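You operate a simulated robot arm through the tools that you are given. There is no shell and no other tool.

Carry out the task below with a simulated robot arm. There is one attempt and no reset: what you move stays moved.

Task
The plate is hot: switch off, let it cool, then put the sensor board away.
Fine: lift the plate lid, wait till the display is under 45 C, lay the board in the upper small drawer; drawer and lid shut. Where these are worked on the way, their far stop is far enough and under half their travel is too little: plate lid.

The check looks at the end state, three seconds after you hand in, the way a careful person would. Anything else that was tipped, shoved, dropped, spilled or broken makes it a failure. Lids that push on must go on centred and level and be pressed home; caps that screw on are set level and turned clockwise until they are tight.

Robot
A 6-joint arm with a two-finger parallel gripper, fixed in place. Base frame: the origin is on the floor under the middle of its stand, x ahead of it, y to its left, z up. Readings come in mm, degrees, newtons and seconds.
With the tool pointing down near the work surface it reaches from about 300 to 660 mm from the base axis. Its first joint turns from -115.0 to 115.0 degrees. Payload 3.43 kg.
The tool frame sits at the grasp point between the pads (the TCP): z along the fingers, y along the line on which they close. The tips reach 34 mm beyond it. Largest opening 128 mm; finger width 24, thickness 12; the body of the gripper, 48 by 130 mm, starts 96 mm behind the TCP.
Orientation is that of the tool frame in the base frame, as a unit quaternion [w, x, y, z]. With the fingers straight down and closing along the base's y, the tool's x points along the base's -x, its y along +y and its z along -z.

Tools
- The arm moves only by the tool servo_tool. Its argument "series" is text: rows parted by semicolons, each of 7 numbers parted by spaces: the finger opening in mm, from 0 to 128, then the shift along the base's x, y, z in units of 40 mm (1.0 is 40 mm), then the turn, a rotation vector about the base's x, y, z in units of 4 degrees (1.0 is 4 degrees). In form: hand dx dy dz rx ry rz; .... A call has 1 to 20 rows; each row shifts and turns the commanded pose from where the row before left it. A call with a number of a shift or a turn outside -1 to 1 is refused whole. Rows are played at 5 a second. More than 50 mm and 8.6 degrees between two rows, or a gripper value outside its range, and nothing of the call is played. Where a pose cannot be reached the arm comes as near as it can. A force on the tool above 40 N (or 10 N above the force at the start of the call, whichever is more), or a blocked arm, ends the call early, and 0.2 s more pass. The fingers move at their own pace (about 153 mm/s each) and stop on an object; they squeeze with about 43 N. The grip force told is the motor's: it shows also when the fingers shut on nothing. Time passes only in rows, and 0.2 s behind the last, so rows that do not move let the fingers close. It gives the time, the measured TCP pose, the force on the tool (base axes), the opening and the grip force at its end, in the units of the frame above (readings bear some noise), with the torque about the TCP (base axes, N m) and any sound that the robot's microphone picked up.
- Cameras (640 x 400 px; columns grow to the right, rows downward): "scene" is fixed at [229.1, 501.5, 1612.6]; the picture's right is [-0.82, -0.57, 0.00], its down [-0.39, 0.56, -0.73] and it looks along [0.41, -0.60, -0.68] (base axes); focal length 263 px, centre (320, 200). "wrist" rides on the gripper at [76, -11, -160] in the tool frame; the picture's right is [0.15, 0.99, 0.00], its down [-0.88, 0.13, -0.46] and it looks along [-0.45, 0.07, 0.89] (tool axes); focal length 234 px, centre (320, 200). There is no depth. A picture from a camera that has moved, and an enlarged one, comes with that camera's place and axes in the base frame and with its lens. The place of the scene camera against the robot may be out by one fixed shift of up to 12 mm in any direction.
- get_image(camera): a new picture of that camera. It takes no simulated time.
- raise_lower(by): slides the trunk up (or, below 0, down) by that many mm; the arm rides with it, the base frame stays. It gives what a move gives, with no picture.
- zoom(camera, box): a new picture of the part [left, top, right, bottom] of that camera's present view, enlarged. It takes no simulated time.
- hand_in(): hands the job in; it is judged then, once.

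Nothing tells you positions but the pictures and the camera data. Unless the task says otherwise, let go and move clear before handing in.

The tools are called after ">>>" as a command line: name --argument value ..., lists and objects as JSON in quotes. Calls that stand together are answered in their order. servo_tool: Moves the arm, as the interface text tells. Its arguments: {"type":"object","properties":{"series":{"type":"string"}},"required":["series"]} The other tools are called the same way: raise_lower (by) moves the trunk up or down; get_image (camera) takes a picture; zoom (camera, box) takes an enlarged picture of a part of a camera's view; hand_in () hands the job in.

At the start:

```text
time_s: 0.0
tcp_pos: [348.8, 136.0, 1372.3]
tcp_rot: [0.001, -0.001, 1.0, -0.001]
ft_force: [-0.7, -1.0, -0.3]
ft_torque: [0.0, -0.01, 0.0]
width: 128.0
finger_force: 0.0
trunk travel left (down, up): [-925.0, 65.0]
```

scene: 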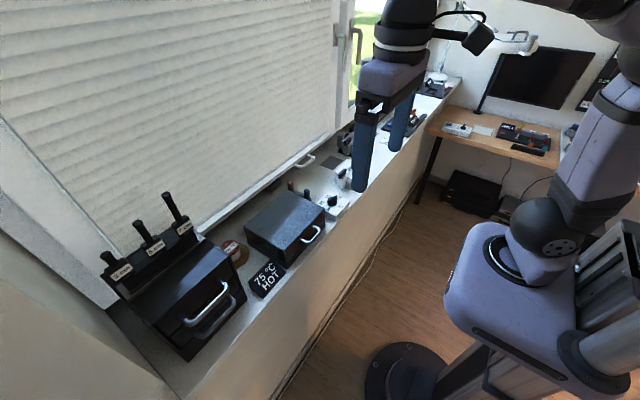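
wrist: 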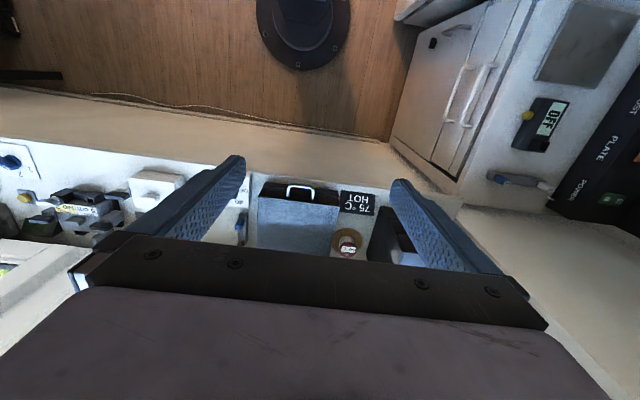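

I see a windowsill with a black box, a levered box (three labelled levers), a display reading "75 °C HOT", and other things further along. I'll look closely before moving anything.

>>> zoom --camera "scene" --box '[80, 160, 360, 360]'

>>> zoom --camera "scene" --box '[270, 60, 590, 260]'

>>> zoom --camera "wrist" --box '[380, 0, 640, 220]'

>>> zoom --camera "wrist" --box '[0, 120, 400, 280]'

```text
2.00 times, centred on (220, 260) of scene
camera zoom: at [229.1, 501.5, 1612.6], right [-0.82, -0.57, 0.0], down [-0.39, 0.56, -0.73], along [0.41, -0.6, -0.68], focal length 526 px, centre (520, 80)
```

zoom: 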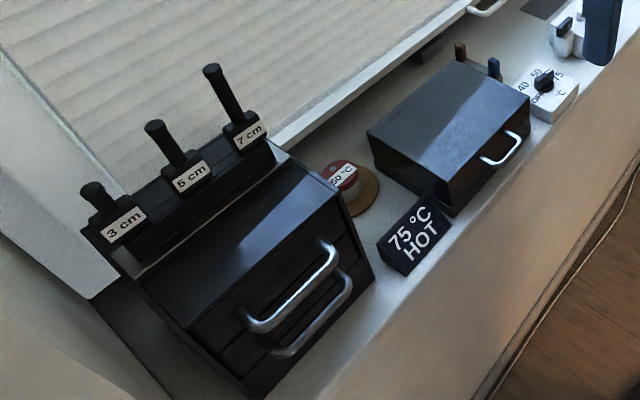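

```text
2.00 times, centred on (430, 160) of scene
camera zoom: at [229.1, 501.5, 1612.6], right [-0.82, -0.57, 0.0], down [-0.39, 0.56, -0.73], along [0.41, -0.6, -0.68], focal length 526 px, centre (100, 280)
```

zoom: 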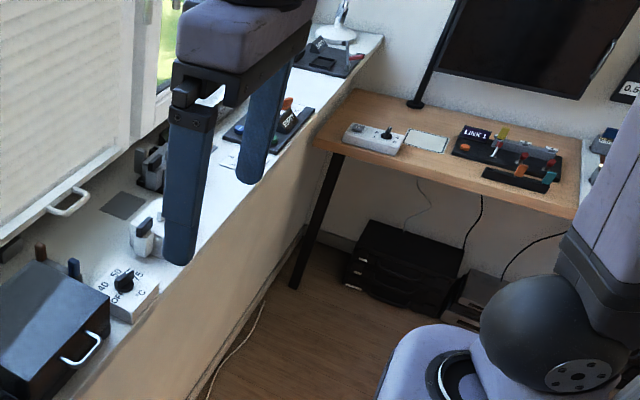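

```text
1.82 times, centred on (510, 110) of wrist
camera zoom: at [272.6, 125.1, 1532.3], right [-0.15, 0.99, 0.0], down [0.88, 0.13, 0.46], along [0.45, 0.07, -0.89], focal length 426 px, centre (-26, 364)
```

zoom: 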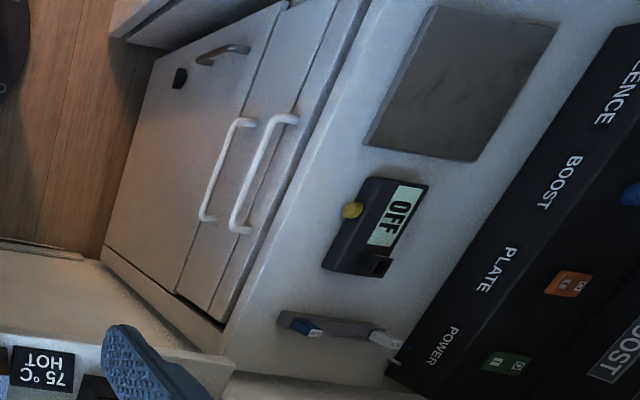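

```text
1.60 times, centred on (200, 200) of wrist
camera zoom: at [272.6, 125.1, 1532.3], right [-0.15, 0.99, 0.0], down [0.88, 0.13, 0.46], along [0.45, 0.07, -0.89], focal length 375 px, centre (512, 200)
```

zoom: 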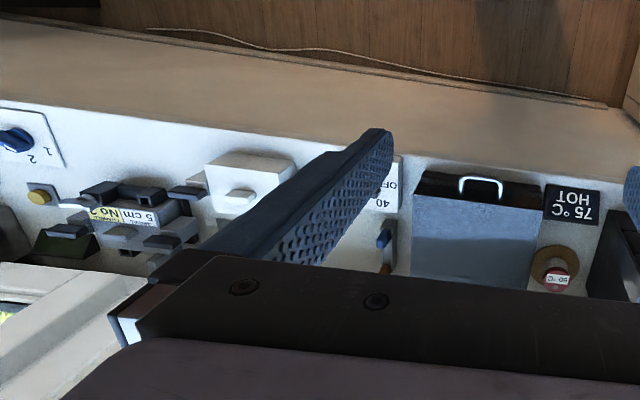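

The sill runs along the arm's front. The hot display is at about (555, 271, 965), next to a black lidded box and a dial marked OFF/40/50/60/75. Next I'll move left, staying high, to see the lever box and the drawer cabinet.

>>> servo_tool --series "128 -0.5 1 0 0 0 0;128 -0.5 1 0 0 0 0;128 -0.5 1 0 0 0 0;128 -0.5 1 0 0 0 0;128 0 1 0 0 0 0;128 0 0 0 0 0 0"

>>> get_image --camera "wrist"

>>> get_image --camera "scene"

```text
time_s: 1.4
tcp_pos: [268.2, 333.7, 1375.4]
tcp_rot: [0.0, 0.0, 1.0, 0.001]
ft_force: [0.1, -0.9, -0.2]
ft_torque: [0.08, 0.02, 0.01]
width: 128.0
finger_force: 0.1
trunk travel left (down, up): [-925.0, 65.0]
```

```text
taken
camera wrist: at [192.3, 321.5, 1536.1], right [-0.15, 0.99, 0.0], down [0.88, 0.13, 0.46], along [0.45, 0.07, -0.89], focal length 234 px, centre (320, 200)
```

wrist: 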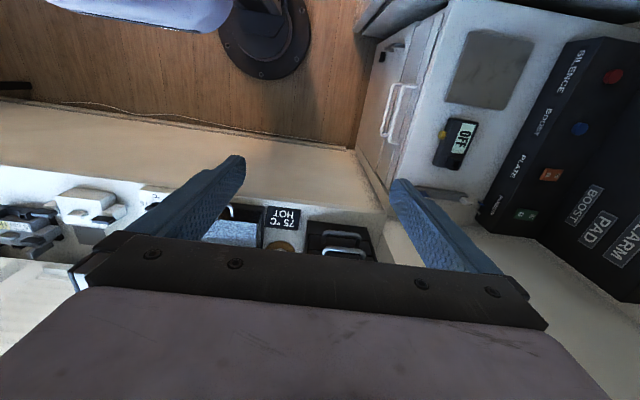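

```text
taken
```

scene: 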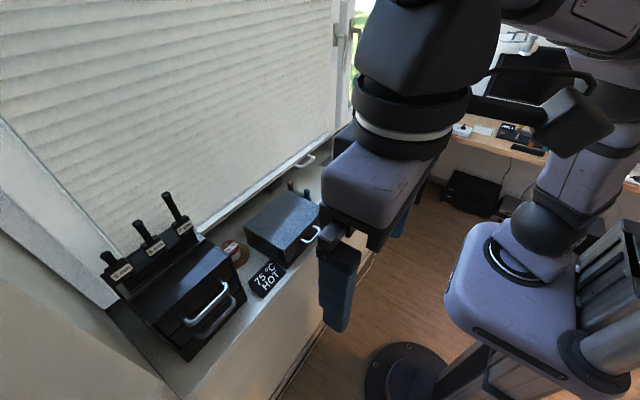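

The cabinet on the left carries a panel and an OFF display. I'll zoom in on that and on the lever box.

>>> zoom --camera "wrist" --box '[340, 0, 640, 260]'

>>> zoom --camera "wrist" --box '[200, 160, 460, 270]'

>>> zoom --camera "scene" --box '[90, 180, 260, 370]'

```text
1.54 times, centred on (490, 130) of wrist
camera zoom: at [192.3, 321.5, 1536.1], right [-0.15, 0.99, 0.0], down [0.88, 0.13, 0.46], along [0.45, 0.07, -0.89], focal length 360 px, centre (58, 308)
```

zoom: 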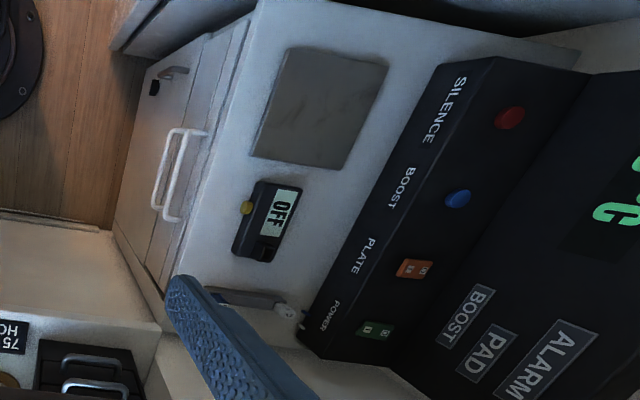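

```text
2.46 times, centred on (330, 215) of wrist
camera zoom: at [192.3, 321.5, 1536.1], right [-0.15, 0.99, 0.0], down [0.88, 0.13, 0.46], along [0.45, 0.07, -0.89], focal length 576 px, centre (295, 163)
```

zoom: 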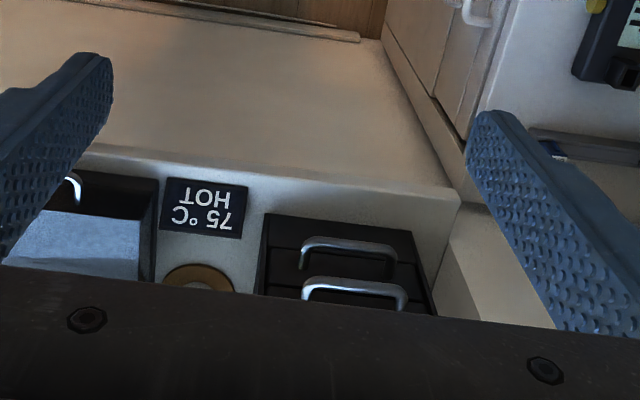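

```text
2.11 times, centred on (175, 275) of scene
camera zoom: at [229.1, 501.5, 1612.6], right [-0.82, -0.57, 0.0], down [-0.39, 0.56, -0.73], along [0.41, -0.6, -0.68], focal length 553 px, centre (625, 42)
```

zoom: 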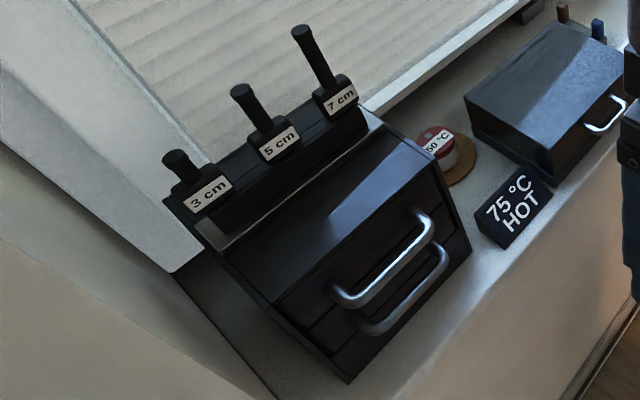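

A big °C display stands behind that cabinet as well, but the hot plate I need looks like the black lidded box with the dial on the sill. I'll move right and lower the camera to look at the box, the dial and whatever lies beyond.

>>> servo_tool --series "128 0 -1 -0.3 0 0 0;128 0 -1 -0.3 0 0 0;128 0 -1 -0.3 0 0 0;128 0 -1 -0.3 0 0 0;128 0 -1 -0.3 0 0 0;128 0 -1 -0.3 0 0 0;128 0 -0.6 0 0 0 0;128 0 0 0 0 0 0"

>>> get_image --camera "wrist"

>>> zoom --camera "wrist" --box '[150, 100, 450, 260]'

>>> get_image --camera "scene"

```text
time_s: 3.2
tcp_pos: [291.9, 84.2, 1301.0]
tcp_rot: [-0.001, 0.0, 1.0, -0.001]
ft_force: [0.6, -0.1, 0.4]
ft_torque: [0.01, 0.0, 0.03]
width: 127.9
finger_force: 0.1
out of reach, approached as far as the arm can: row 6, 7
trunk travel left (down, up): [-925.0, 65.0]
```

```text
taken
camera wrist: at [216.6, 71.8, 1461.5], right [-0.15, 0.99, 0.0], down [0.88, 0.13, 0.45], along [0.45, 0.07, -0.89], focal length 234 px, centre (320, 200)
```

wrist: 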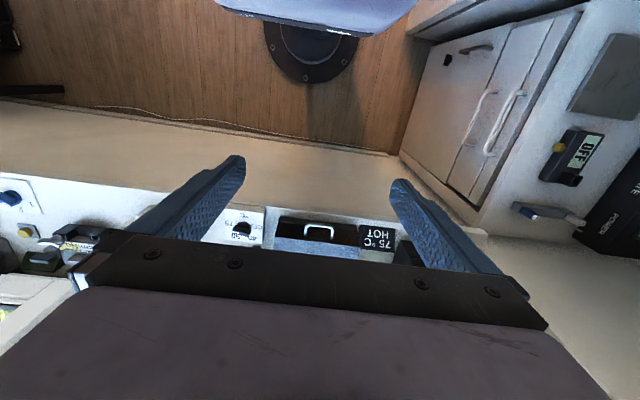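

```text
2.13 times, centred on (300, 180) of wrist
camera zoom: at [216.6, 71.8, 1461.5], right [-0.15, 0.99, 0.0], down [0.88, 0.13, 0.45], along [0.45, 0.07, -0.89], focal length 500 px, centre (363, 243)
```

zoom: 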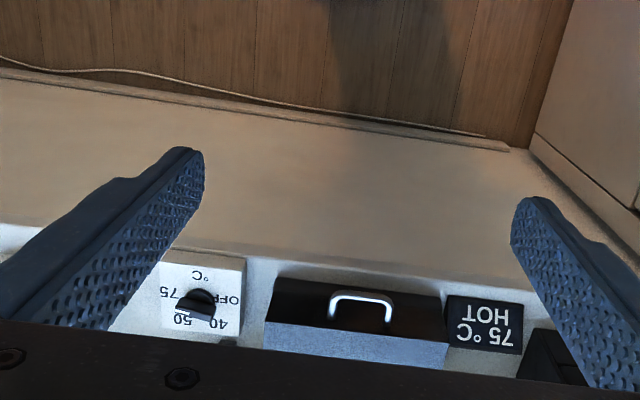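

```text
taken
```

scene: 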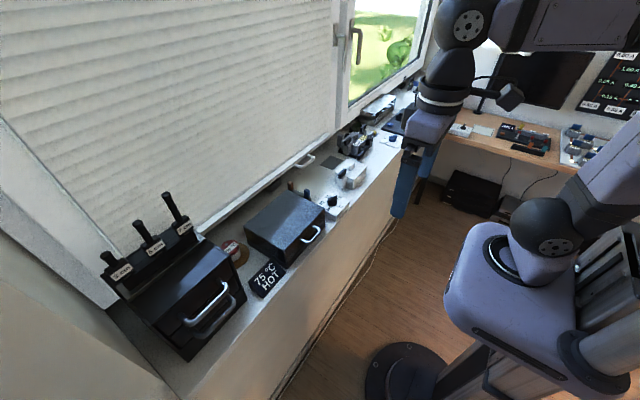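

The scene view of the sill is now clear. I'll zoom in on the dial, the plate box and the items beyond.

>>> zoom --camera "scene" --box '[230, 90, 420, 210]'

>>> zoom --camera "scene" --box '[210, 170, 370, 300]'

>>> zoom --camera "scene" --box '[430, 40, 640, 180]'

```text
3.33 times, centred on (325, 150) of scene
camera zoom: at [229.1, 501.5, 1612.6], right [-0.82, -0.57, 0.0], down [-0.39, 0.56, -0.73], along [0.41, -0.6, -0.68], focal length 876 px, centre (303, 367)
```

zoom: 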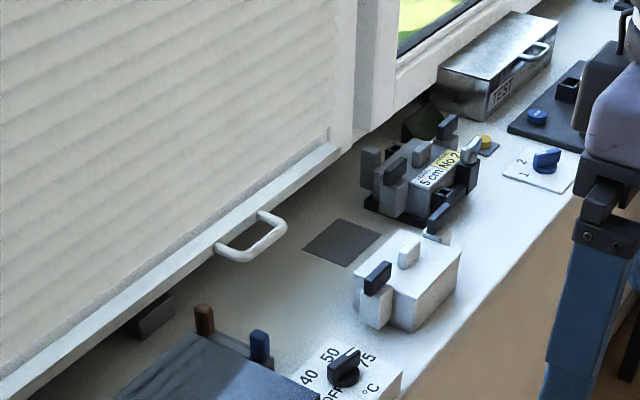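

```text
3.08 times, centred on (290, 235) of scene
camera zoom: at [229.1, 501.5, 1612.6], right [-0.82, -0.57, 0.0], down [-0.39, 0.56, -0.73], along [0.41, -0.6, -0.68], focal length 809 px, centre (412, 92)
```

zoom: 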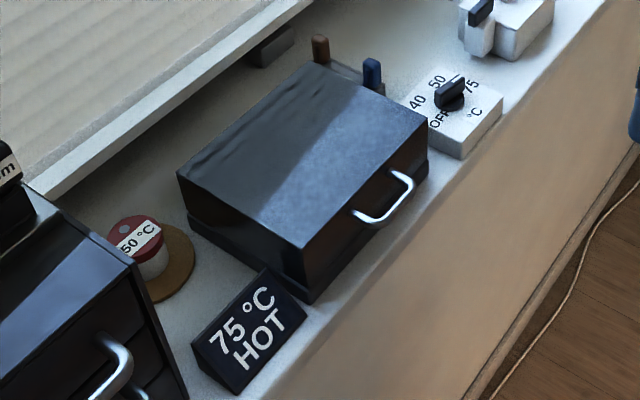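

```text
2.86 times, centred on (535, 110) of scene
camera zoom: at [229.1, 501.5, 1612.6], right [-0.82, -0.57, 0.0], down [-0.39, 0.56, -0.73], along [0.41, -0.6, -0.68], focal length 751 px, centre (-294, 457)
```

zoom: 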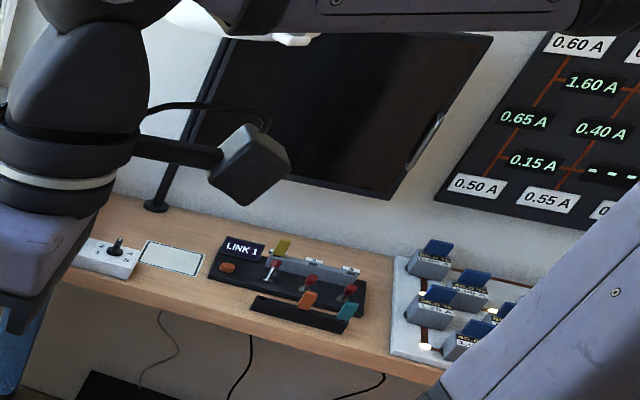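

I take the lidded box to be the hot plate, the white box beside it its dial, and the black two-handle box the small drawers. I'll go forward over the plate for a top view to get its geometry.

>>> servo_tool --series "128 1 0.2 0 0 0 0;128 1 0.2 0 0 0 0;128 1 0.2 0 0 0 0;128 0.8 0.2 0 0 0 0;128 0 0 0 0 0 0"

>>> get_image --camera "wrist"

>>> zoom --camera "wrist" --box '[180, 60, 480, 250]'

```text
time_s: 4.4
tcp_pos: [441.3, 114.3, 1301.3]
tcp_rot: [0.002, 0.0, 1.0, 0.001]
ft_force: [0.0, -0.6, 0.5]
ft_torque: [0.0, 0.0, -0.03]
width: 128.0
finger_force: 0.0
trunk travel left (down, up): [-925.0, 65.0]
```

```text
taken
camera wrist: at [365.5, 102.0, 1461.2], right [-0.15, 0.99, 0.0], down [0.88, 0.13, 0.46], along [0.45, 0.07, -0.89], focal length 234 px, centre (320, 200)
```

wrist: 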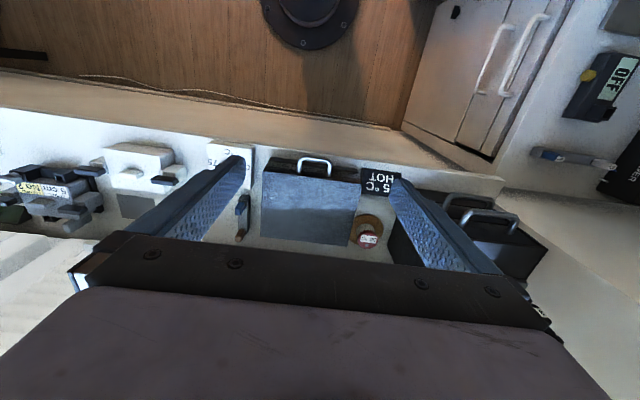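

```text
2.11 times, centred on (330, 155) of wrist
camera zoom: at [365.5, 102.0, 1461.2], right [-0.15, 0.99, 0.0], down [0.88, 0.13, 0.46], along [0.45, 0.07, -0.89], focal length 493 px, centre (299, 295)
```

zoom: 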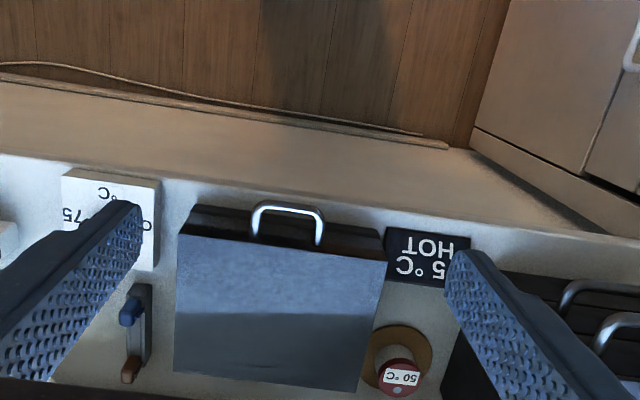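

The lid spans roughly x 535–693, y 18–210, with its top near z 1028; the sill is at about z 940. Next I'll take a closer look at the dial.

>>> servo_tool --series "128 0.2 -1 -0.5 0 0 0;128 0 -1 -0.5 0 0 0;128 0 -1 -0.5 0 0 0;128 0 -0.8 -0.5 0 0 0;128 0 0 -0.5 0 0 0;128 0 0 0 0 0 0"

>>> get_image --camera "wrist"

>>> zoom --camera "wrist" --box '[230, 120, 430, 245]'

>>> zoom --camera "scene" --box '[280, 160, 370, 220]'

```text
time_s: 5.8
tcp_pos: [452.9, -36.1, 1201.2]
tcp_rot: [0.0, 0.0, 1.0, 0.0]
ft_force: [0.1, 0.0, -0.7]
ft_torque: [0.01, -0.04, -0.01]
width: 127.9
finger_force: 0.1
trunk travel left (down, up): [-925.0, 65.0]
```

```text
taken
camera wrist: at [376.9, -48.6, 1360.8], right [-0.15, 0.99, 0.0], down [0.88, 0.13, 0.46], along [0.45, 0.07, -0.89], focal length 234 px, centre (320, 200)
```

wrist: 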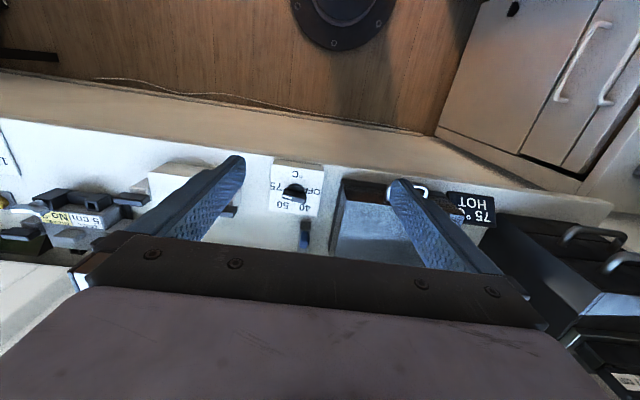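

```text
3.20 times, centred on (330, 182) of wrist
camera zoom: at [376.9, -48.6, 1360.8], right [-0.15, 0.99, 0.0], down [0.88, 0.13, 0.46], along [0.45, 0.07, -0.89], focal length 749 px, centre (288, 256)
```

zoom: 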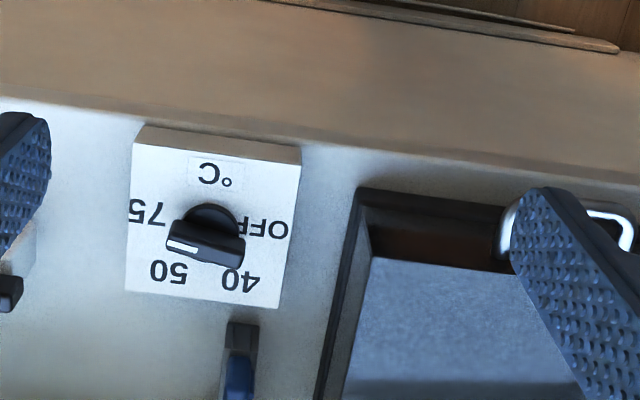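

```text
6.67 times, centred on (325, 190) of scene
camera zoom: at [229.1, 501.5, 1612.6], right [-0.82, -0.57, 0.0], down [-0.39, 0.56, -0.73], along [0.41, -0.6, -0.68], focal length 1752 px, centre (287, 267)
```

zoom: 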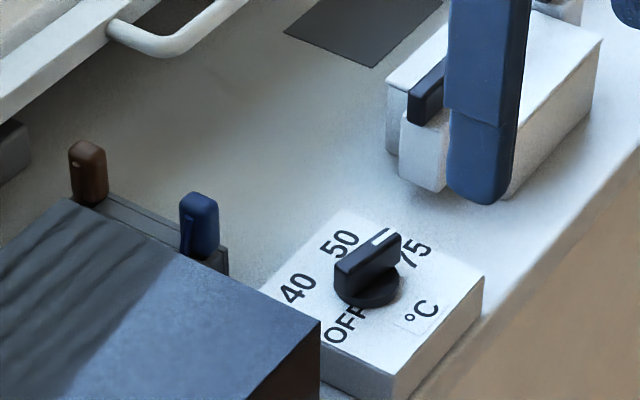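

The dial knob is centred near (560, −66), with its box top at z≈968. Its bar points at 75, about −105° from x. OFF is at about +105°, reached by turning counter-clockwise past 50 and 40, so I'll go above it and yaw the tool by −105° to line up with the bar.

>>> servo_tool --series "60 1 -0.4 0 0 0 -1;60 1 -0.35 0 0 0 -1;60 0.68 0 0 0 0 -1;60 0 0 0 0 0 -1;60 0 0 0 0 0 -1;60 0 0 0 0 0 -1;60 0 0 0 0 0 -1;60 0 0 0 0 0 -1;60 0 0 0 0 0 -1;60 0 0 0 0 0 -1;60 0 0 0 0 0 -1;60 0 0 0 0 0 -1;60 0 0 0 0 0 -1;60 0 0 0 0 0 -1;60 0 0 0 0 0 -1;60 0 0 0 0 0 -1;60 0 0 0 0 0 -1;60 0 0 0 0 0 -1"

>>> servo_tool --series "60 0 0 0 0 0 -1;60 0 0 0 0 0 -1;60 0 0 0 0 0 -1;60 0 0 0 0 0 -1;60 0 0 0 0 0 -1;60 0 0 0 0 0 -1;60 0 0 0 0 0 -1;60 0 0 0 0 0 -1;60 0 0 0 0 0 -0.25;60 0 0 0 0 0 0"

>>> get_image --camera "wrist"

>>> zoom --camera "scene" --box '[250, 120, 410, 220]'

```text
time_s: 9.6
tcp_pos: [557.8, -65.7, 1201.0]
tcp_rot: [-0.001, 0.589, 0.808, 0.0]
ft_force: [-1.0, 0.7, -0.3]
ft_torque: [0.03, 0.01, 0.01]
width: 59.9
finger_force: 0.1
trunk travel left (down, up): [-925.0, 65.0]
```

```text
time_s: 11.8
tcp_pos: [559.5, -66.3, 1201.4]
tcp_rot: [0.001, 0.794, 0.608, 0.0]
ft_force: [-0.5, 0.2, -0.7]
ft_torque: [-0.01, 0.01, 0.0]
width: 60.1
finger_force: 0.2
trunk travel left (down, up): [-925.0, 65.0]
```

```text
taken
camera wrist: at [567.9, 8.3, 1360.9], right [0.99, -0.12, 0.0], down [-0.1, -0.88, 0.46], along [-0.05, -0.45, -0.89], focal length 234 px, centre (320, 200)
```

wrist: 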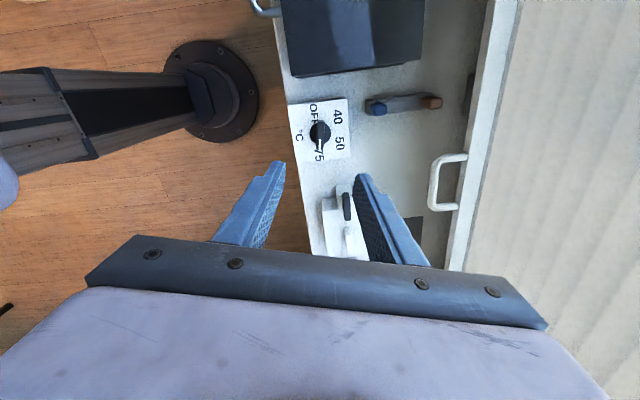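

```text
4.00 times, centred on (330, 170) of scene
camera zoom: at [229.1, 501.5, 1612.6], right [-0.82, -0.57, 0.0], down [-0.39, 0.56, -0.73], along [0.41, -0.6, -0.68], focal length 1051 px, centre (280, 320)
```

zoom: 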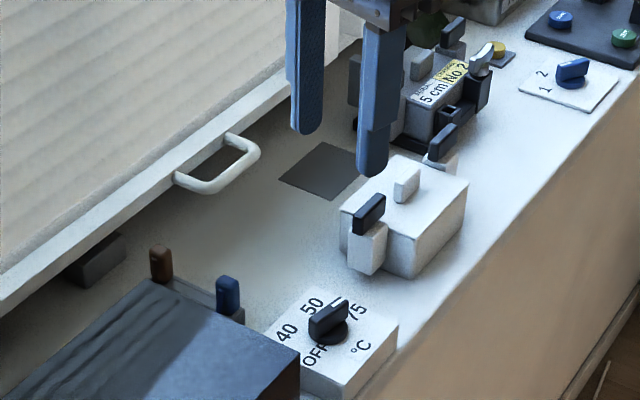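

The yaw reached −105° cleanly. From this side I can see the dial and the plate box well, so I'll zoom in on both.

>>> zoom --camera "wrist" --box '[260, 60, 400, 180]'

>>> zoom --camera "wrist" --box '[240, 0, 480, 120]'

```text
3.33 times, centred on (330, 120) of wrist
camera zoom: at [567.9, 8.3, 1360.9], right [0.99, -0.12, 0.0], down [-0.1, -0.88, 0.46], along [-0.05, -0.45, -0.89], focal length 781 px, centre (287, 467)
```

zoom: 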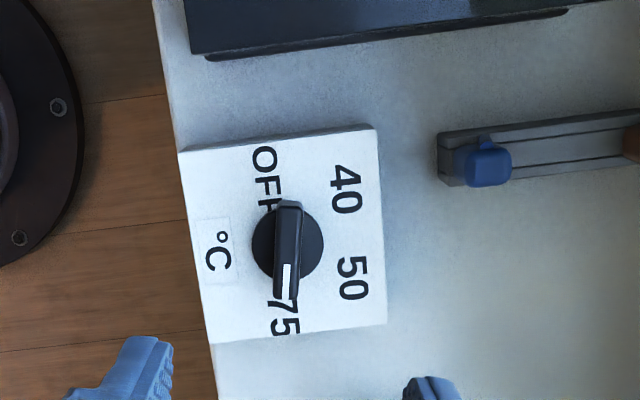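

```text
2.67 times, centred on (360, 60) of wrist
camera zoom: at [567.9, 8.3, 1360.9], right [0.99, -0.12, 0.0], down [-0.1, -0.88, 0.46], along [-0.05, -0.45, -0.89], focal length 624 px, centre (213, 573)
```

zoom: 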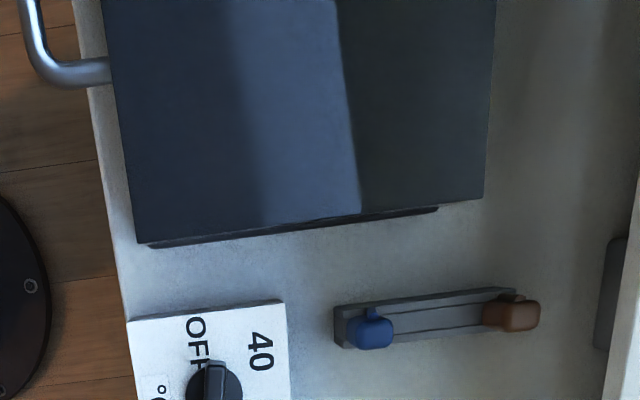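

The knob centre works out at (560, −66), right under the tool, and the bar angle is about −100°. I'll correct the yaw by +3°, descend and grip the bar.

>>> servo_tool --series "60 0 0 -1 0 0 0.75;60 0 0 -1 0 0 0;60 0 0 -1 0 0 0;60 0 0 -1 0 0 0;60 0 0 -0.4 0 0 0;60 0 0 -0.28 0 0 0;60 0 0 0 0 0 0"

>>> zoom --camera "scene" --box '[280, 130, 400, 220]'

>>> get_image --camera "wrist"

```text
time_s: 13.4
tcp_pos: [559.3, -66.2, 1014.6]
tcp_rot: [0.0, 0.777, 0.629, 0.0]
ft_force: [-0.4, 0.7, 0.1]
ft_torque: [0.01, -0.02, 0.0]
width: 59.9
finger_force: 0.0
trunk travel left (down, up): [-925.0, 65.0]
```

```text
4.44 times, centred on (340, 175) of scene
camera zoom: at [229.1, 501.5, 1612.6], right [-0.82, -0.57, 0.0], down [-0.39, 0.56, -0.73], along [0.41, -0.6, -0.68], focal length 1168 px, centre (231, 311)
```

zoom: 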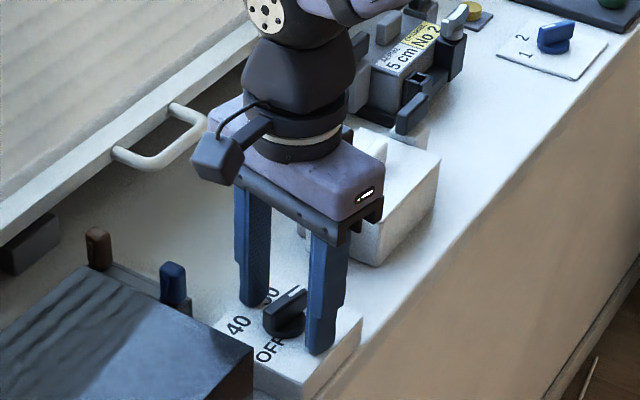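

```text
taken
camera wrist: at [563.6, 9.6, 1174.4], right [1.0, -0.06, 0.0], down [-0.06, -0.89, 0.46], along [-0.03, -0.45, -0.89], focal length 234 px, centre (320, 200)
```

wrist: 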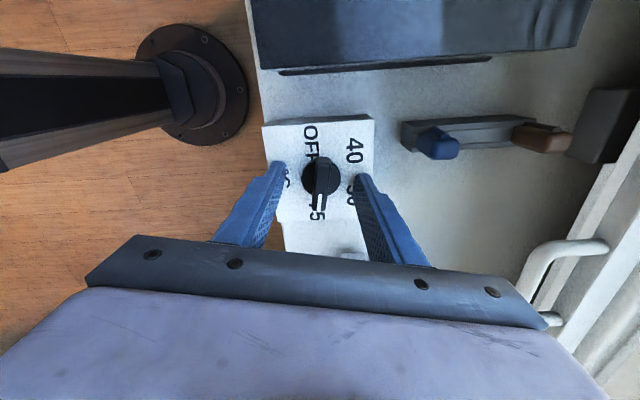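

The fingers straddle the knob bar. I'll close on it.

>>> servo_tool --series "20 0 0 0 0 0 0;0 0 0 0 0 0 0;0 0 0 0 0 0 0;0 0 0 0 0 0 0"

>>> zoom --camera "wrist" --box '[230, 100, 410, 230]'

```text
time_s: 14.4
tcp_pos: [560.1, -66.2, 1014.4]
tcp_rot: [0.0, 0.776, 0.63, 0.0]
ft_force: [1.5, -0.7, -2.5]
ft_torque: [-0.08, -0.29, 0.0]
width: 33.8
finger_force: 44.9
trunk travel left (down, up): [-925.0, 65.0]
```

```text
3.08 times, centred on (320, 165) of wrist
camera zoom: at [564.3, 9.5, 1174.3], right [1.0, -0.06, 0.0], down [-0.06, -0.89, 0.46], along [-0.03, -0.45, -0.89], focal length 720 px, centre (320, 308)
```

zoom: 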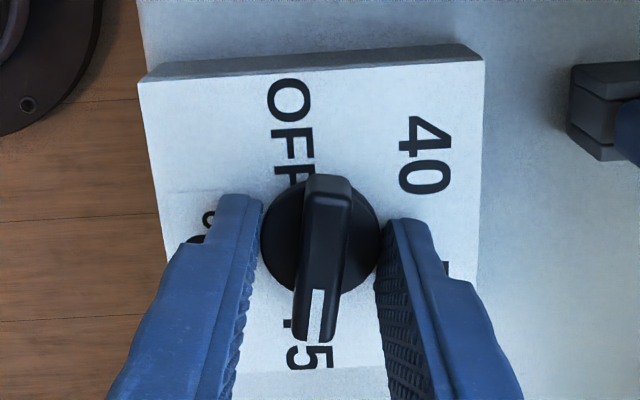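

The opening stopped at 34 mm, so the pads closed on the round base of the knob and not the bar. I'll open, rise 8 mm and close again.

>>> servo_tool --series "50 0 0 0 0 0 0;50 0 0 0 0 0 0;50 0 0 0.2 0 0 0;50 0 0 0 0 0 0;0 0 0 0 0 0 0;0 0 0 0 0 0 0;0 0 0 0 0 0 0"

>>> zoom --camera "wrist" --box '[230, 100, 410, 230]'

>>> zoom --camera "scene" --box '[290, 150, 380, 220]'

```text
time_s: 16.0
tcp_pos: [560.0, -67.6, 1023.7]
tcp_rot: [0.001, 0.777, 0.63, 0.0]
ft_force: [4.4, -1.5, 0.7]
ft_torque: [-0.46, 0.08, 0.0]
width: 12.0
finger_force: 44.9
trunk travel left (down, up): [-925.0, 65.0]
```

```text
3.08 times, centred on (320, 165) of wrist
camera zoom: at [563.8, 8.7, 1183.1], right [1.0, -0.06, 0.0], down [-0.06, -0.89, 0.46], along [-0.03, -0.46, -0.89], focal length 720 px, centre (320, 308)
```

zoom: 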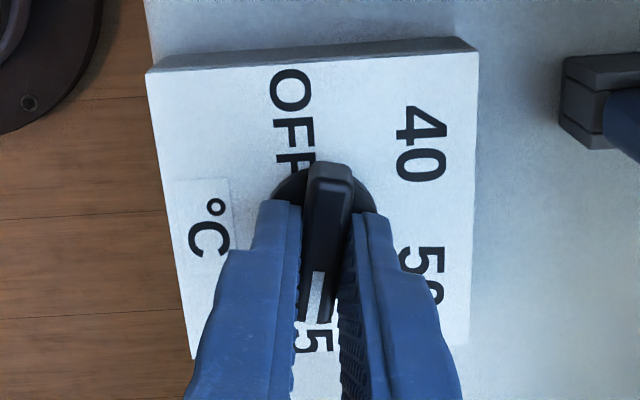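

```text
5.71 times, centred on (335, 185) of scene
camera zoom: at [229.1, 501.5, 1612.6], right [-0.82, -0.57, 0.0], down [-0.39, 0.56, -0.73], along [0.41, -0.6, -0.68], focal length 1502 px, centre (234, 286)
```

zoom: 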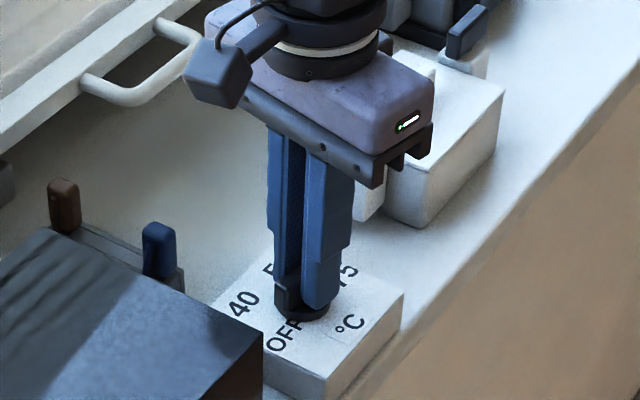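

I have the bar (12 mm wide). Now I'll turn counter-clockwise, in stages.

>>> servo_tool --series "0 0 0 0 0 0 1;0 0 0 0 0 0 1;0 0 0 0 0 0 1;0 0 0 0 0 0 1;0 0 0 0 0 0 1;0 0 0 0 0 0 1;0 0 0 0 0 0 1;0 0 0 0 0 0 1"

>>> zoom --camera "wrist" --box '[230, 100, 410, 230]'

```text
time_s: 17.8
tcp_pos: [560.0, -66.6, 1024.4]
tcp_rot: [0.001, 0.572, 0.82, 0.002]
ft_force: [8.0, -0.9, 15.6]
ft_torque: [1.16, 0.57, -0.02]
width: 11.9
finger_force: 45.2
trunk travel left (down, up): [-925.0, 65.0]
```

```text
3.08 times, centred on (320, 165) of wrist
camera zoom: at [523.3, -0.5, 1183.1], right [0.88, 0.48, 0.0], down [0.42, -0.78, 0.46], along [0.22, -0.4, -0.89], focal length 720 px, centre (320, 308)
```

zoom: 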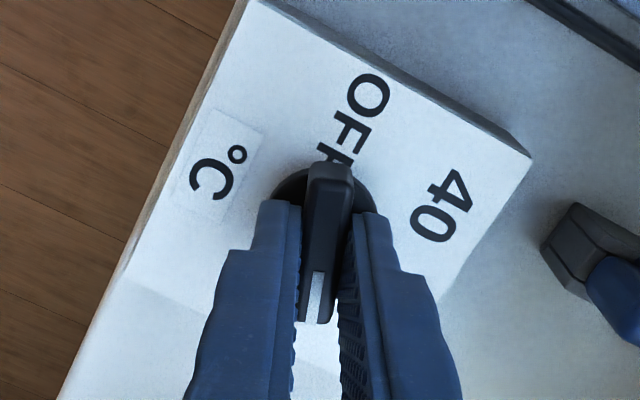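

The knob turns with the tool. I'll carry on.

>>> servo_tool --series "0 0 0 0 0 0 1;0 0 0 0 0 0 1;0 0 0 0 0 0 1;0 0 0 0 0 0 1;0 0 0 0 0 0 1;0 0 0 0 0 0 1;0 0 0 0 0 0 1;0 0 0 0 0 0 1;0 0 0 0 0 0 1;0 0 0 0 0 0 1;0 0 0 0 0 0 1;0 0 0 0 0 0 1;0 0 0 0 0 0 1;0 0 0 0 0 0 1;0 0 0 0 0 0 1"

>>> servo_tool --series "0 0 0 0 0 0 1;0 0 0 0 0 0 1;0 0 0 0 0 0 1;0 0 0 0 0 0 1;0 0 0 0 0 0 1;0 0 0 0 0 0 1;0 0 0 0 0 0 1;0 0 0 0 0 0 1;0 0 0 0 0 0 1;0 0 0 0 0 0 1;0 0 0 0 0 0 1;0 0 0 0 0 0 1;0 0 0 0 0 0 1;0 0 0 0 0 0 1;0 0 0 0 0 0 1"

>>> zoom --camera "wrist" --box '[230, 100, 410, 230]'

>>> zoom --camera "scene" --box '[230, 150, 390, 310]'

```text
time_s: 21.0
tcp_pos: [562.5, -66.0, 1022.6]
tcp_rot: [0.003, 0.087, 0.996, 0.0]
ft_force: [18.0, 5.4, 16.2]
ft_torque: [0.43, 0.82, -0.03]
width: 11.9
finger_force: 44.8
trunk travel left (down, up): [-925.0, 65.0]
```

```text
time_s: 24.2
tcp_pos: [560.9, -64.1, 1023.2]
tcp_rot: [0.004, -0.422, 0.907, -0.002]
ft_force: [13.1, 16.0, 18.7]
ft_torque: [1.26, -0.42, 0.0]
width: 11.7
finger_force: 45.4
trunk travel left (down, up): [-925.0, 65.0]
```

```text
3.08 times, centred on (320, 165) of wrist
camera zoom: at [519.6, -129.8, 1182.8], right [-0.85, 0.52, -0.01], down [0.46, 0.76, 0.46], along [0.24, 0.39, -0.89], focal length 720 px, centre (320, 308)
```

zoom: 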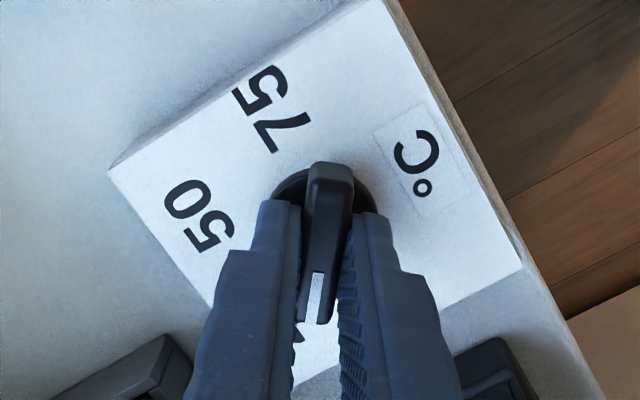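

```text
2.50 times, centred on (310, 230) of scene
camera zoom: at [229.1, 501.5, 1612.6], right [-0.82, -0.57, 0.0], down [-0.39, 0.56, -0.73], along [0.41, -0.6, -0.68], focal length 657 px, centre (345, 125)
```

zoom: 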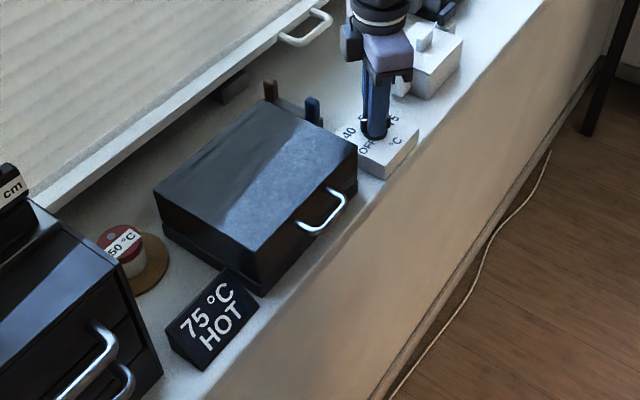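

The knob has turned about 152° so far. I'll turn the remaining 50° or so and check the pointer against the OFF mark.

>>> servo_tool --series "0 0 0 0 0 0 1;0 0 0 0 0 0 1;0 0 0 0 0 0 1;0 0 0 0 0 0 1;0 0 0 0 0 0 1;0 0 0 0 0 0 1;0 0 0 0 0 0 1;0 0 0 0 0 0 1;0 0 0 0 0 0 1;0 0 0 0 0 0 1;0 0 0 0 0 0 1;0 0 0 0 0 0 1"

>>> zoom --camera "wrist" --box '[230, 100, 410, 230]'

>>> zoom --camera "scene" --box '[230, 150, 390, 310]'

```text
time_s: 26.8
tcp_pos: [559.9, -62.0, 1023.1]
tcp_rot: [-0.001, 0.754, -0.656, 0.0]
ft_force: [8.7, 15.7, 17.9]
ft_torque: [1.6, 0.19, -0.01]
width: 11.6
finger_force: 45.2
trunk travel left (down, up): [-925.0, 65.0]
```

```text
3.08 times, centred on (320, 165) of wrist
camera zoom: at [580.5, -137.8, 1182.9], right [-0.96, -0.28, 0.0], down [-0.25, 0.85, 0.46], along [-0.13, 0.44, -0.89], focal length 720 px, centre (320, 308)
```

zoom: 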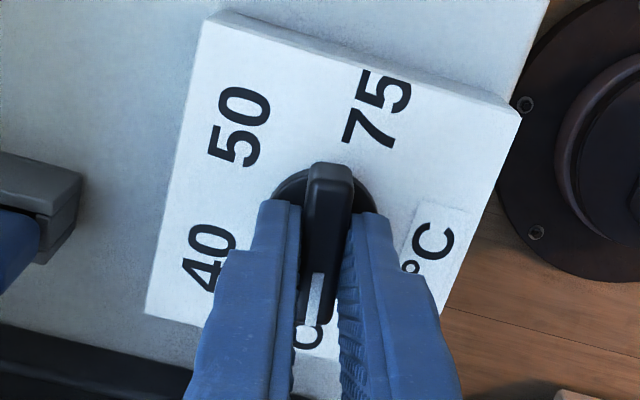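

```text
2.50 times, centred on (310, 230) of scene
camera zoom: at [229.1, 501.5, 1612.6], right [-0.82, -0.57, 0.0], down [-0.39, 0.56, -0.73], along [0.41, -0.6, -0.68], focal length 657 px, centre (345, 125)
```

zoom: 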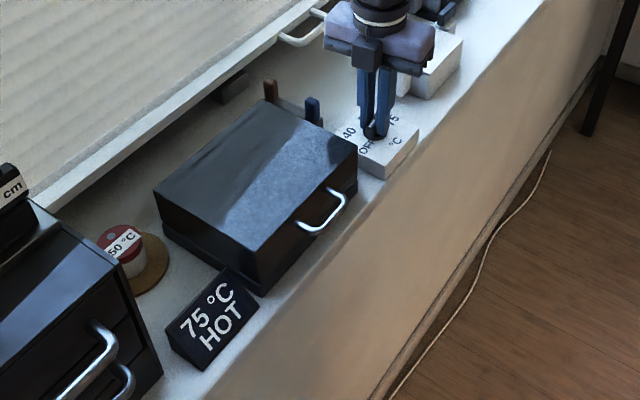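

The pointer is about at OFF. I'll turn a few more degrees and feel for an end stop.

>>> servo_tool --series "0 0 0 0 0 0 0.75;0 0 0 0 0 0 0"

>>> servo_tool --series "0 0 0 0 0 0 0.75;0 0 0 0 0 0 0"

>>> zoom --camera "wrist" --box '[230, 100, 410, 230]'

```text
time_s: 27.4
tcp_pos: [558.8, -63.6, 1023.6]
tcp_rot: [0.0, 0.771, -0.637, 0.001]
ft_force: [11.2, 14.6, 17.6]
ft_torque: [1.39, 0.23, 0.05]
width: 11.9
finger_force: 44.7
trunk travel left (down, up): [-925.0, 65.0]
```

```text
time_s: 28.0
tcp_pos: [558.6, -63.7, 1022.5]
tcp_rot: [-0.002, 0.788, -0.616, 0.001]
ft_force: [10.5, 14.7, 18.3]
ft_torque: [1.13, 0.22, 0.01]
width: 12.0
finger_force: 45.1
trunk travel left (down, up): [-925.0, 65.0]
```

```text
3.08 times, centred on (320, 165) of wrist
camera zoom: at [587.9, -135.1, 1183.0], right [-0.92, -0.38, 0.0], down [-0.34, 0.82, 0.46], along [-0.17, 0.42, -0.89], focal length 720 px, centre (320, 308)
```

zoom: 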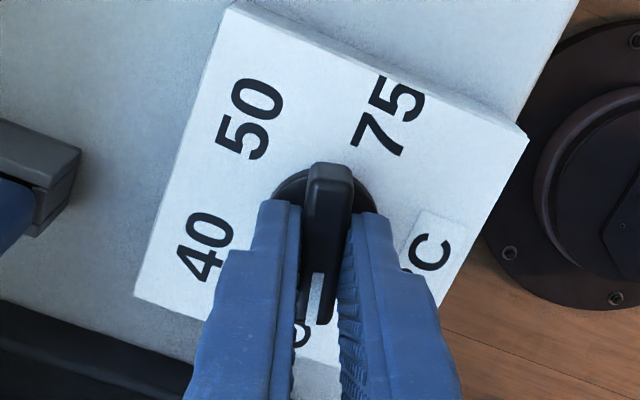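

I've turned 206° without meeting a stop. I'll let go, rise and look at the pointer and the display.

>>> servo_tool --series "60 0 0 0 0 0 0;60 0 0 0 0 0 0;60 0 0 1 0 0 0;60 0 0 1 0 0 0;60 0 0 1 0 0 0;60 0 0 0 0 0 0"

>>> zoom --camera "wrist" --box '[230, 80, 410, 210]'

>>> zoom --camera "scene" --box '[230, 150, 390, 310]'

```text
time_s: 29.4
tcp_pos: [557.5, -67.1, 1140.5]
tcp_rot: [0.001, 0.788, -0.616, 0.0]
ft_force: [-0.7, 0.3, -0.3]
ft_torque: [-0.03, 0.06, -0.04]
width: 60.1
finger_force: 0.0
trunk travel left (down, up): [-925.0, 65.0]
```

```text
3.08 times, centred on (320, 145) of wrist
camera zoom: at [586.6, -139.3, 1300.2], right [-0.92, -0.38, 0.0], down [-0.34, 0.82, 0.46], along [-0.17, 0.42, -0.89], focal length 720 px, centre (320, 369)
```

zoom: 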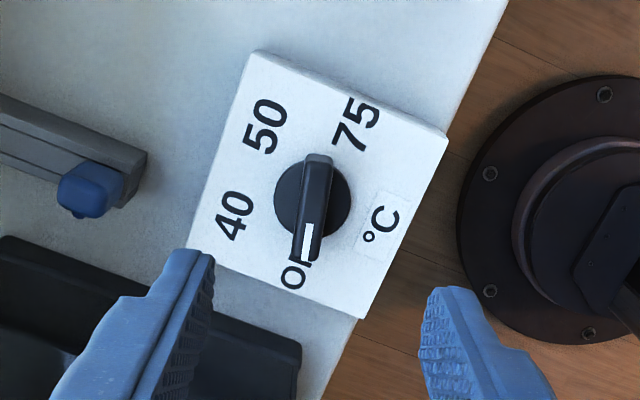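

```text
2.50 times, centred on (310, 230) of scene
camera zoom: at [229.1, 501.5, 1612.6], right [-0.82, -0.57, 0.0], down [-0.39, 0.56, -0.73], along [0.41, -0.6, -0.68], focal length 657 px, centre (345, 125)
```

zoom: 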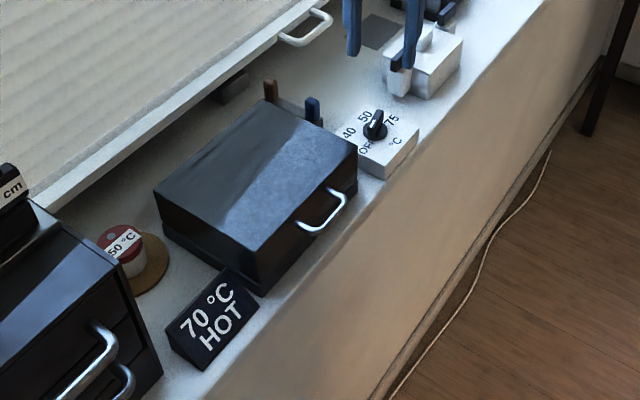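

The dial is at OFF and the display has already fallen to 70 °C. Next is the lid, so I'll square the tool so the fingers close along x and move above the lid's handle to measure it.

>>> servo_tool --series "60 -0.2 1 1 0 0 -1;60 -0.2 1 1 0 0 -1;60 -0.2 1 0 0 0 -1;60 -0.2 1 0 0 0 -0.6;60 -0.4 0.55 0 0 0 0;60 0 0 0 0 0 0"

>>> get_image --camera "wrist"

>>> zoom --camera "scene" --box '[230, 170, 350, 310]'

```text
refused: row 1 steps farther than a row can; nothing moved
```

```text
taken
camera wrist: at [586.6, -139.3, 1300.2], right [-0.92, -0.38, 0.0], down [-0.34, 0.82, 0.46], along [-0.17, 0.42, -0.89], focal length 234 px, centre (320, 200)
```

wrist: 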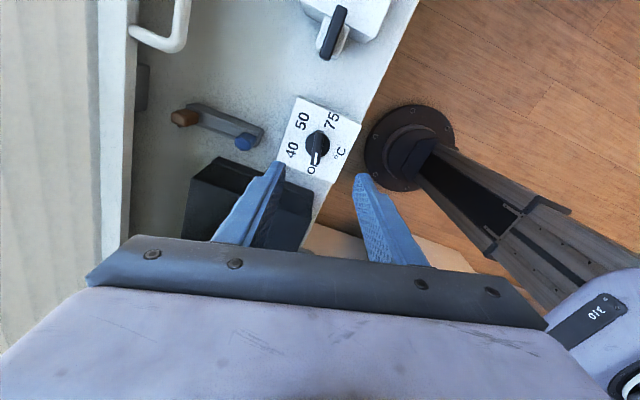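

```text
2.86 times, centred on (290, 240) of scene
camera zoom: at [229.1, 501.5, 1612.6], right [-0.82, -0.57, 0.0], down [-0.39, 0.56, -0.73], along [0.41, -0.6, -0.68], focal length 751 px, centre (406, 86)
```

zoom: 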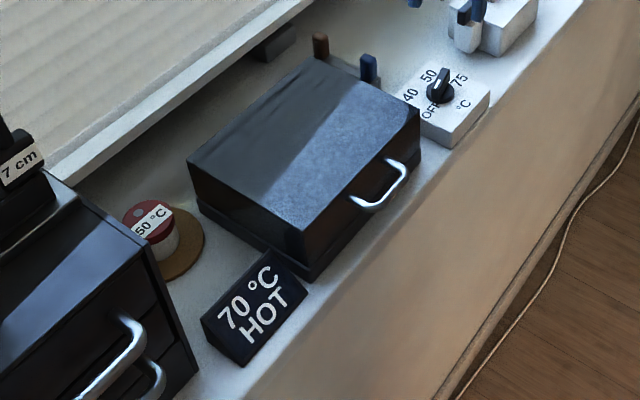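

Steps are limited to 50 mm in total. From the pictures I estimate the lid handle's bar at about x≈504, y 85–140, z≈1012, so I'll move above it.

>>> servo_tool --series "60 -0.2 1 0 0 0 -1;60 -0.2 1 0 0 0 -1;60 -0.2 1 0 0 0 -1;60 -0.2 1 0 0 0 -0.6;60 -0.5 0.5 0 0 0 0;60 0 0 0 0 0 0"

>>> get_image --camera "wrist"

>>> zoom --camera "wrist" --box '[220, 90, 420, 240]'

```text
time_s: 30.8
tcp_pos: [505.8, 112.2, 1140.7]
tcp_rot: [0.0, -0.704, 0.71, 0.0]
ft_force: [0.3, -0.2, 0.3]
ft_torque: [0.02, -0.04, 0.0]
width: 60.1
finger_force: 0.0
trunk travel left (down, up): [-925.0, 65.0]
```

```text
taken
camera wrist: at [516.5, 35.4, 1300.4], right [-0.99, -0.14, 0.0], down [-0.12, 0.88, 0.46], along [-0.06, 0.45, -0.89], focal length 234 px, centre (320, 200)
```

wrist: 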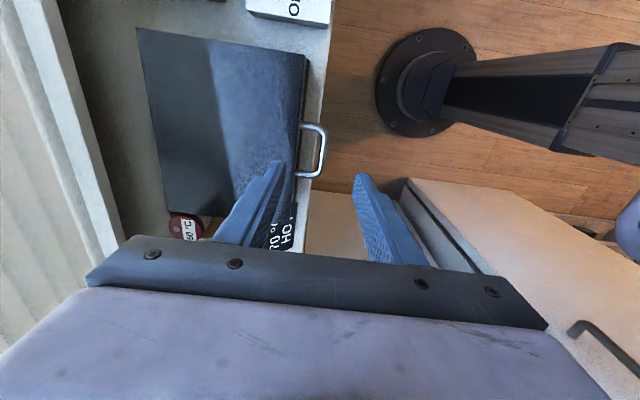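

```text
2.67 times, centred on (320, 165) of wrist
camera zoom: at [516.5, 35.4, 1300.4], right [-0.99, -0.14, 0.0], down [-0.12, 0.88, 0.46], along [-0.06, 0.45, -0.89], focal length 624 px, centre (320, 293)
```

zoom: 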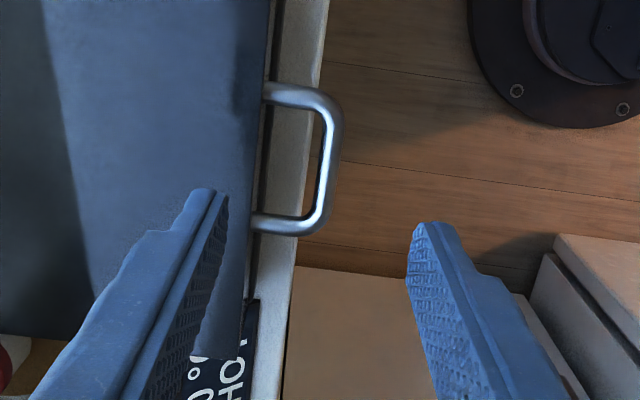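

The view of the handle is very clear: the bar centre is at about (501.5, 112, 1012), standing 32 mm off the lid face. I'll pitch the tool 45° forward so the fingers can grip the bar and stay in reach through the whole opening arc.

>>> servo_tool --series "60 -0.3 0 0 0 -1 0;60 -0.3 0 0 0 -1 0;60 -0.3 0 0 0 -1 0;60 -0.3 0 0 0 -1 0;60 -0.3 0 0 0 -1 0;60 -0.1 0 0 0 -1 0;40 0 0 0 0 -1 0;40 0 0 0 0 -1 0;26 0 0 0 0 -1 0;26 0 0 0 0 -1 0;26 0 0 0 0 -1 0;26 0 0 0 0 -0.25 0;26 0 0 0 0 0 0"

>>> get_image --camera "wrist"

>>> zoom --camera "scene" --box '[220, 110, 400, 310]'

```text
time_s: 33.6
tcp_pos: [443.5, 114.1, 1141.7]
tcp_rot: [0.271, -0.651, 0.656, -0.27]
ft_force: [0.4, -0.6, -0.5]
ft_torque: [-0.01, 0.01, -0.01]
width: 25.8
finger_force: 0.1
trunk travel left (down, up): [-925.0, 65.0]
```

```text
taken
camera wrist: at [337.7, 37.3, 1262.4], right [-0.7, -0.14, -0.7], down [-0.41, 0.88, 0.23], along [0.58, 0.45, -0.67], focal length 234 px, centre (320, 200)
```

wrist: 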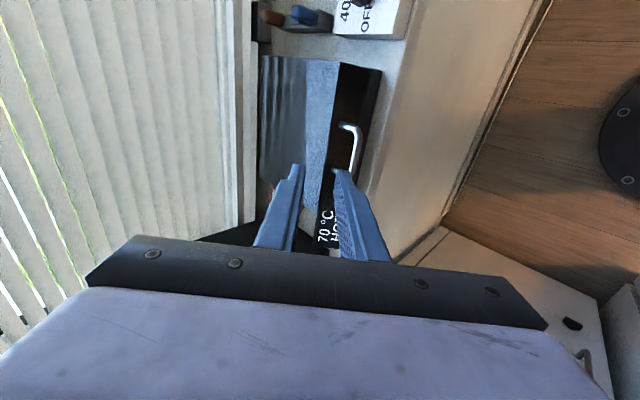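

```text
2.00 times, centred on (310, 210) of scene
camera zoom: at [229.1, 501.5, 1612.6], right [-0.82, -0.57, 0.0], down [-0.39, 0.56, -0.73], along [0.41, -0.6, -0.68], focal length 526 px, centre (340, 180)
```

zoom: 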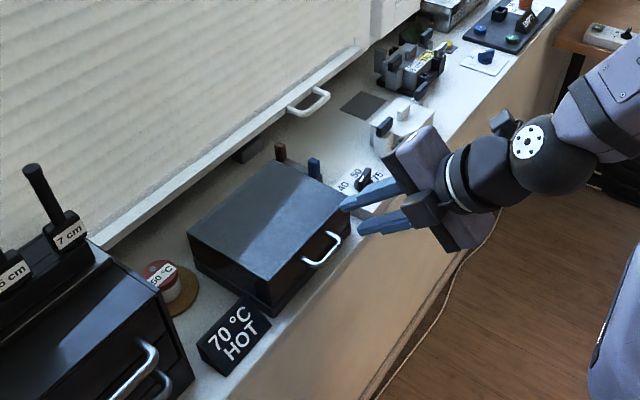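

>>> zoom --camera "wrist" --box '[250, 90, 410, 210]'

```text
3.33 times, centred on (330, 150) of wrist
camera zoom: at [337.7, 37.3, 1262.4], right [-0.7, -0.14, -0.7], down [-0.41, 0.88, 0.23], along [0.58, 0.45, -0.67], focal length 781 px, centre (287, 367)
```

zoom: 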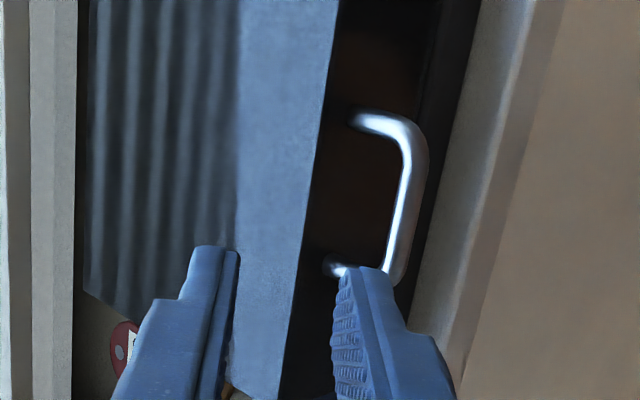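

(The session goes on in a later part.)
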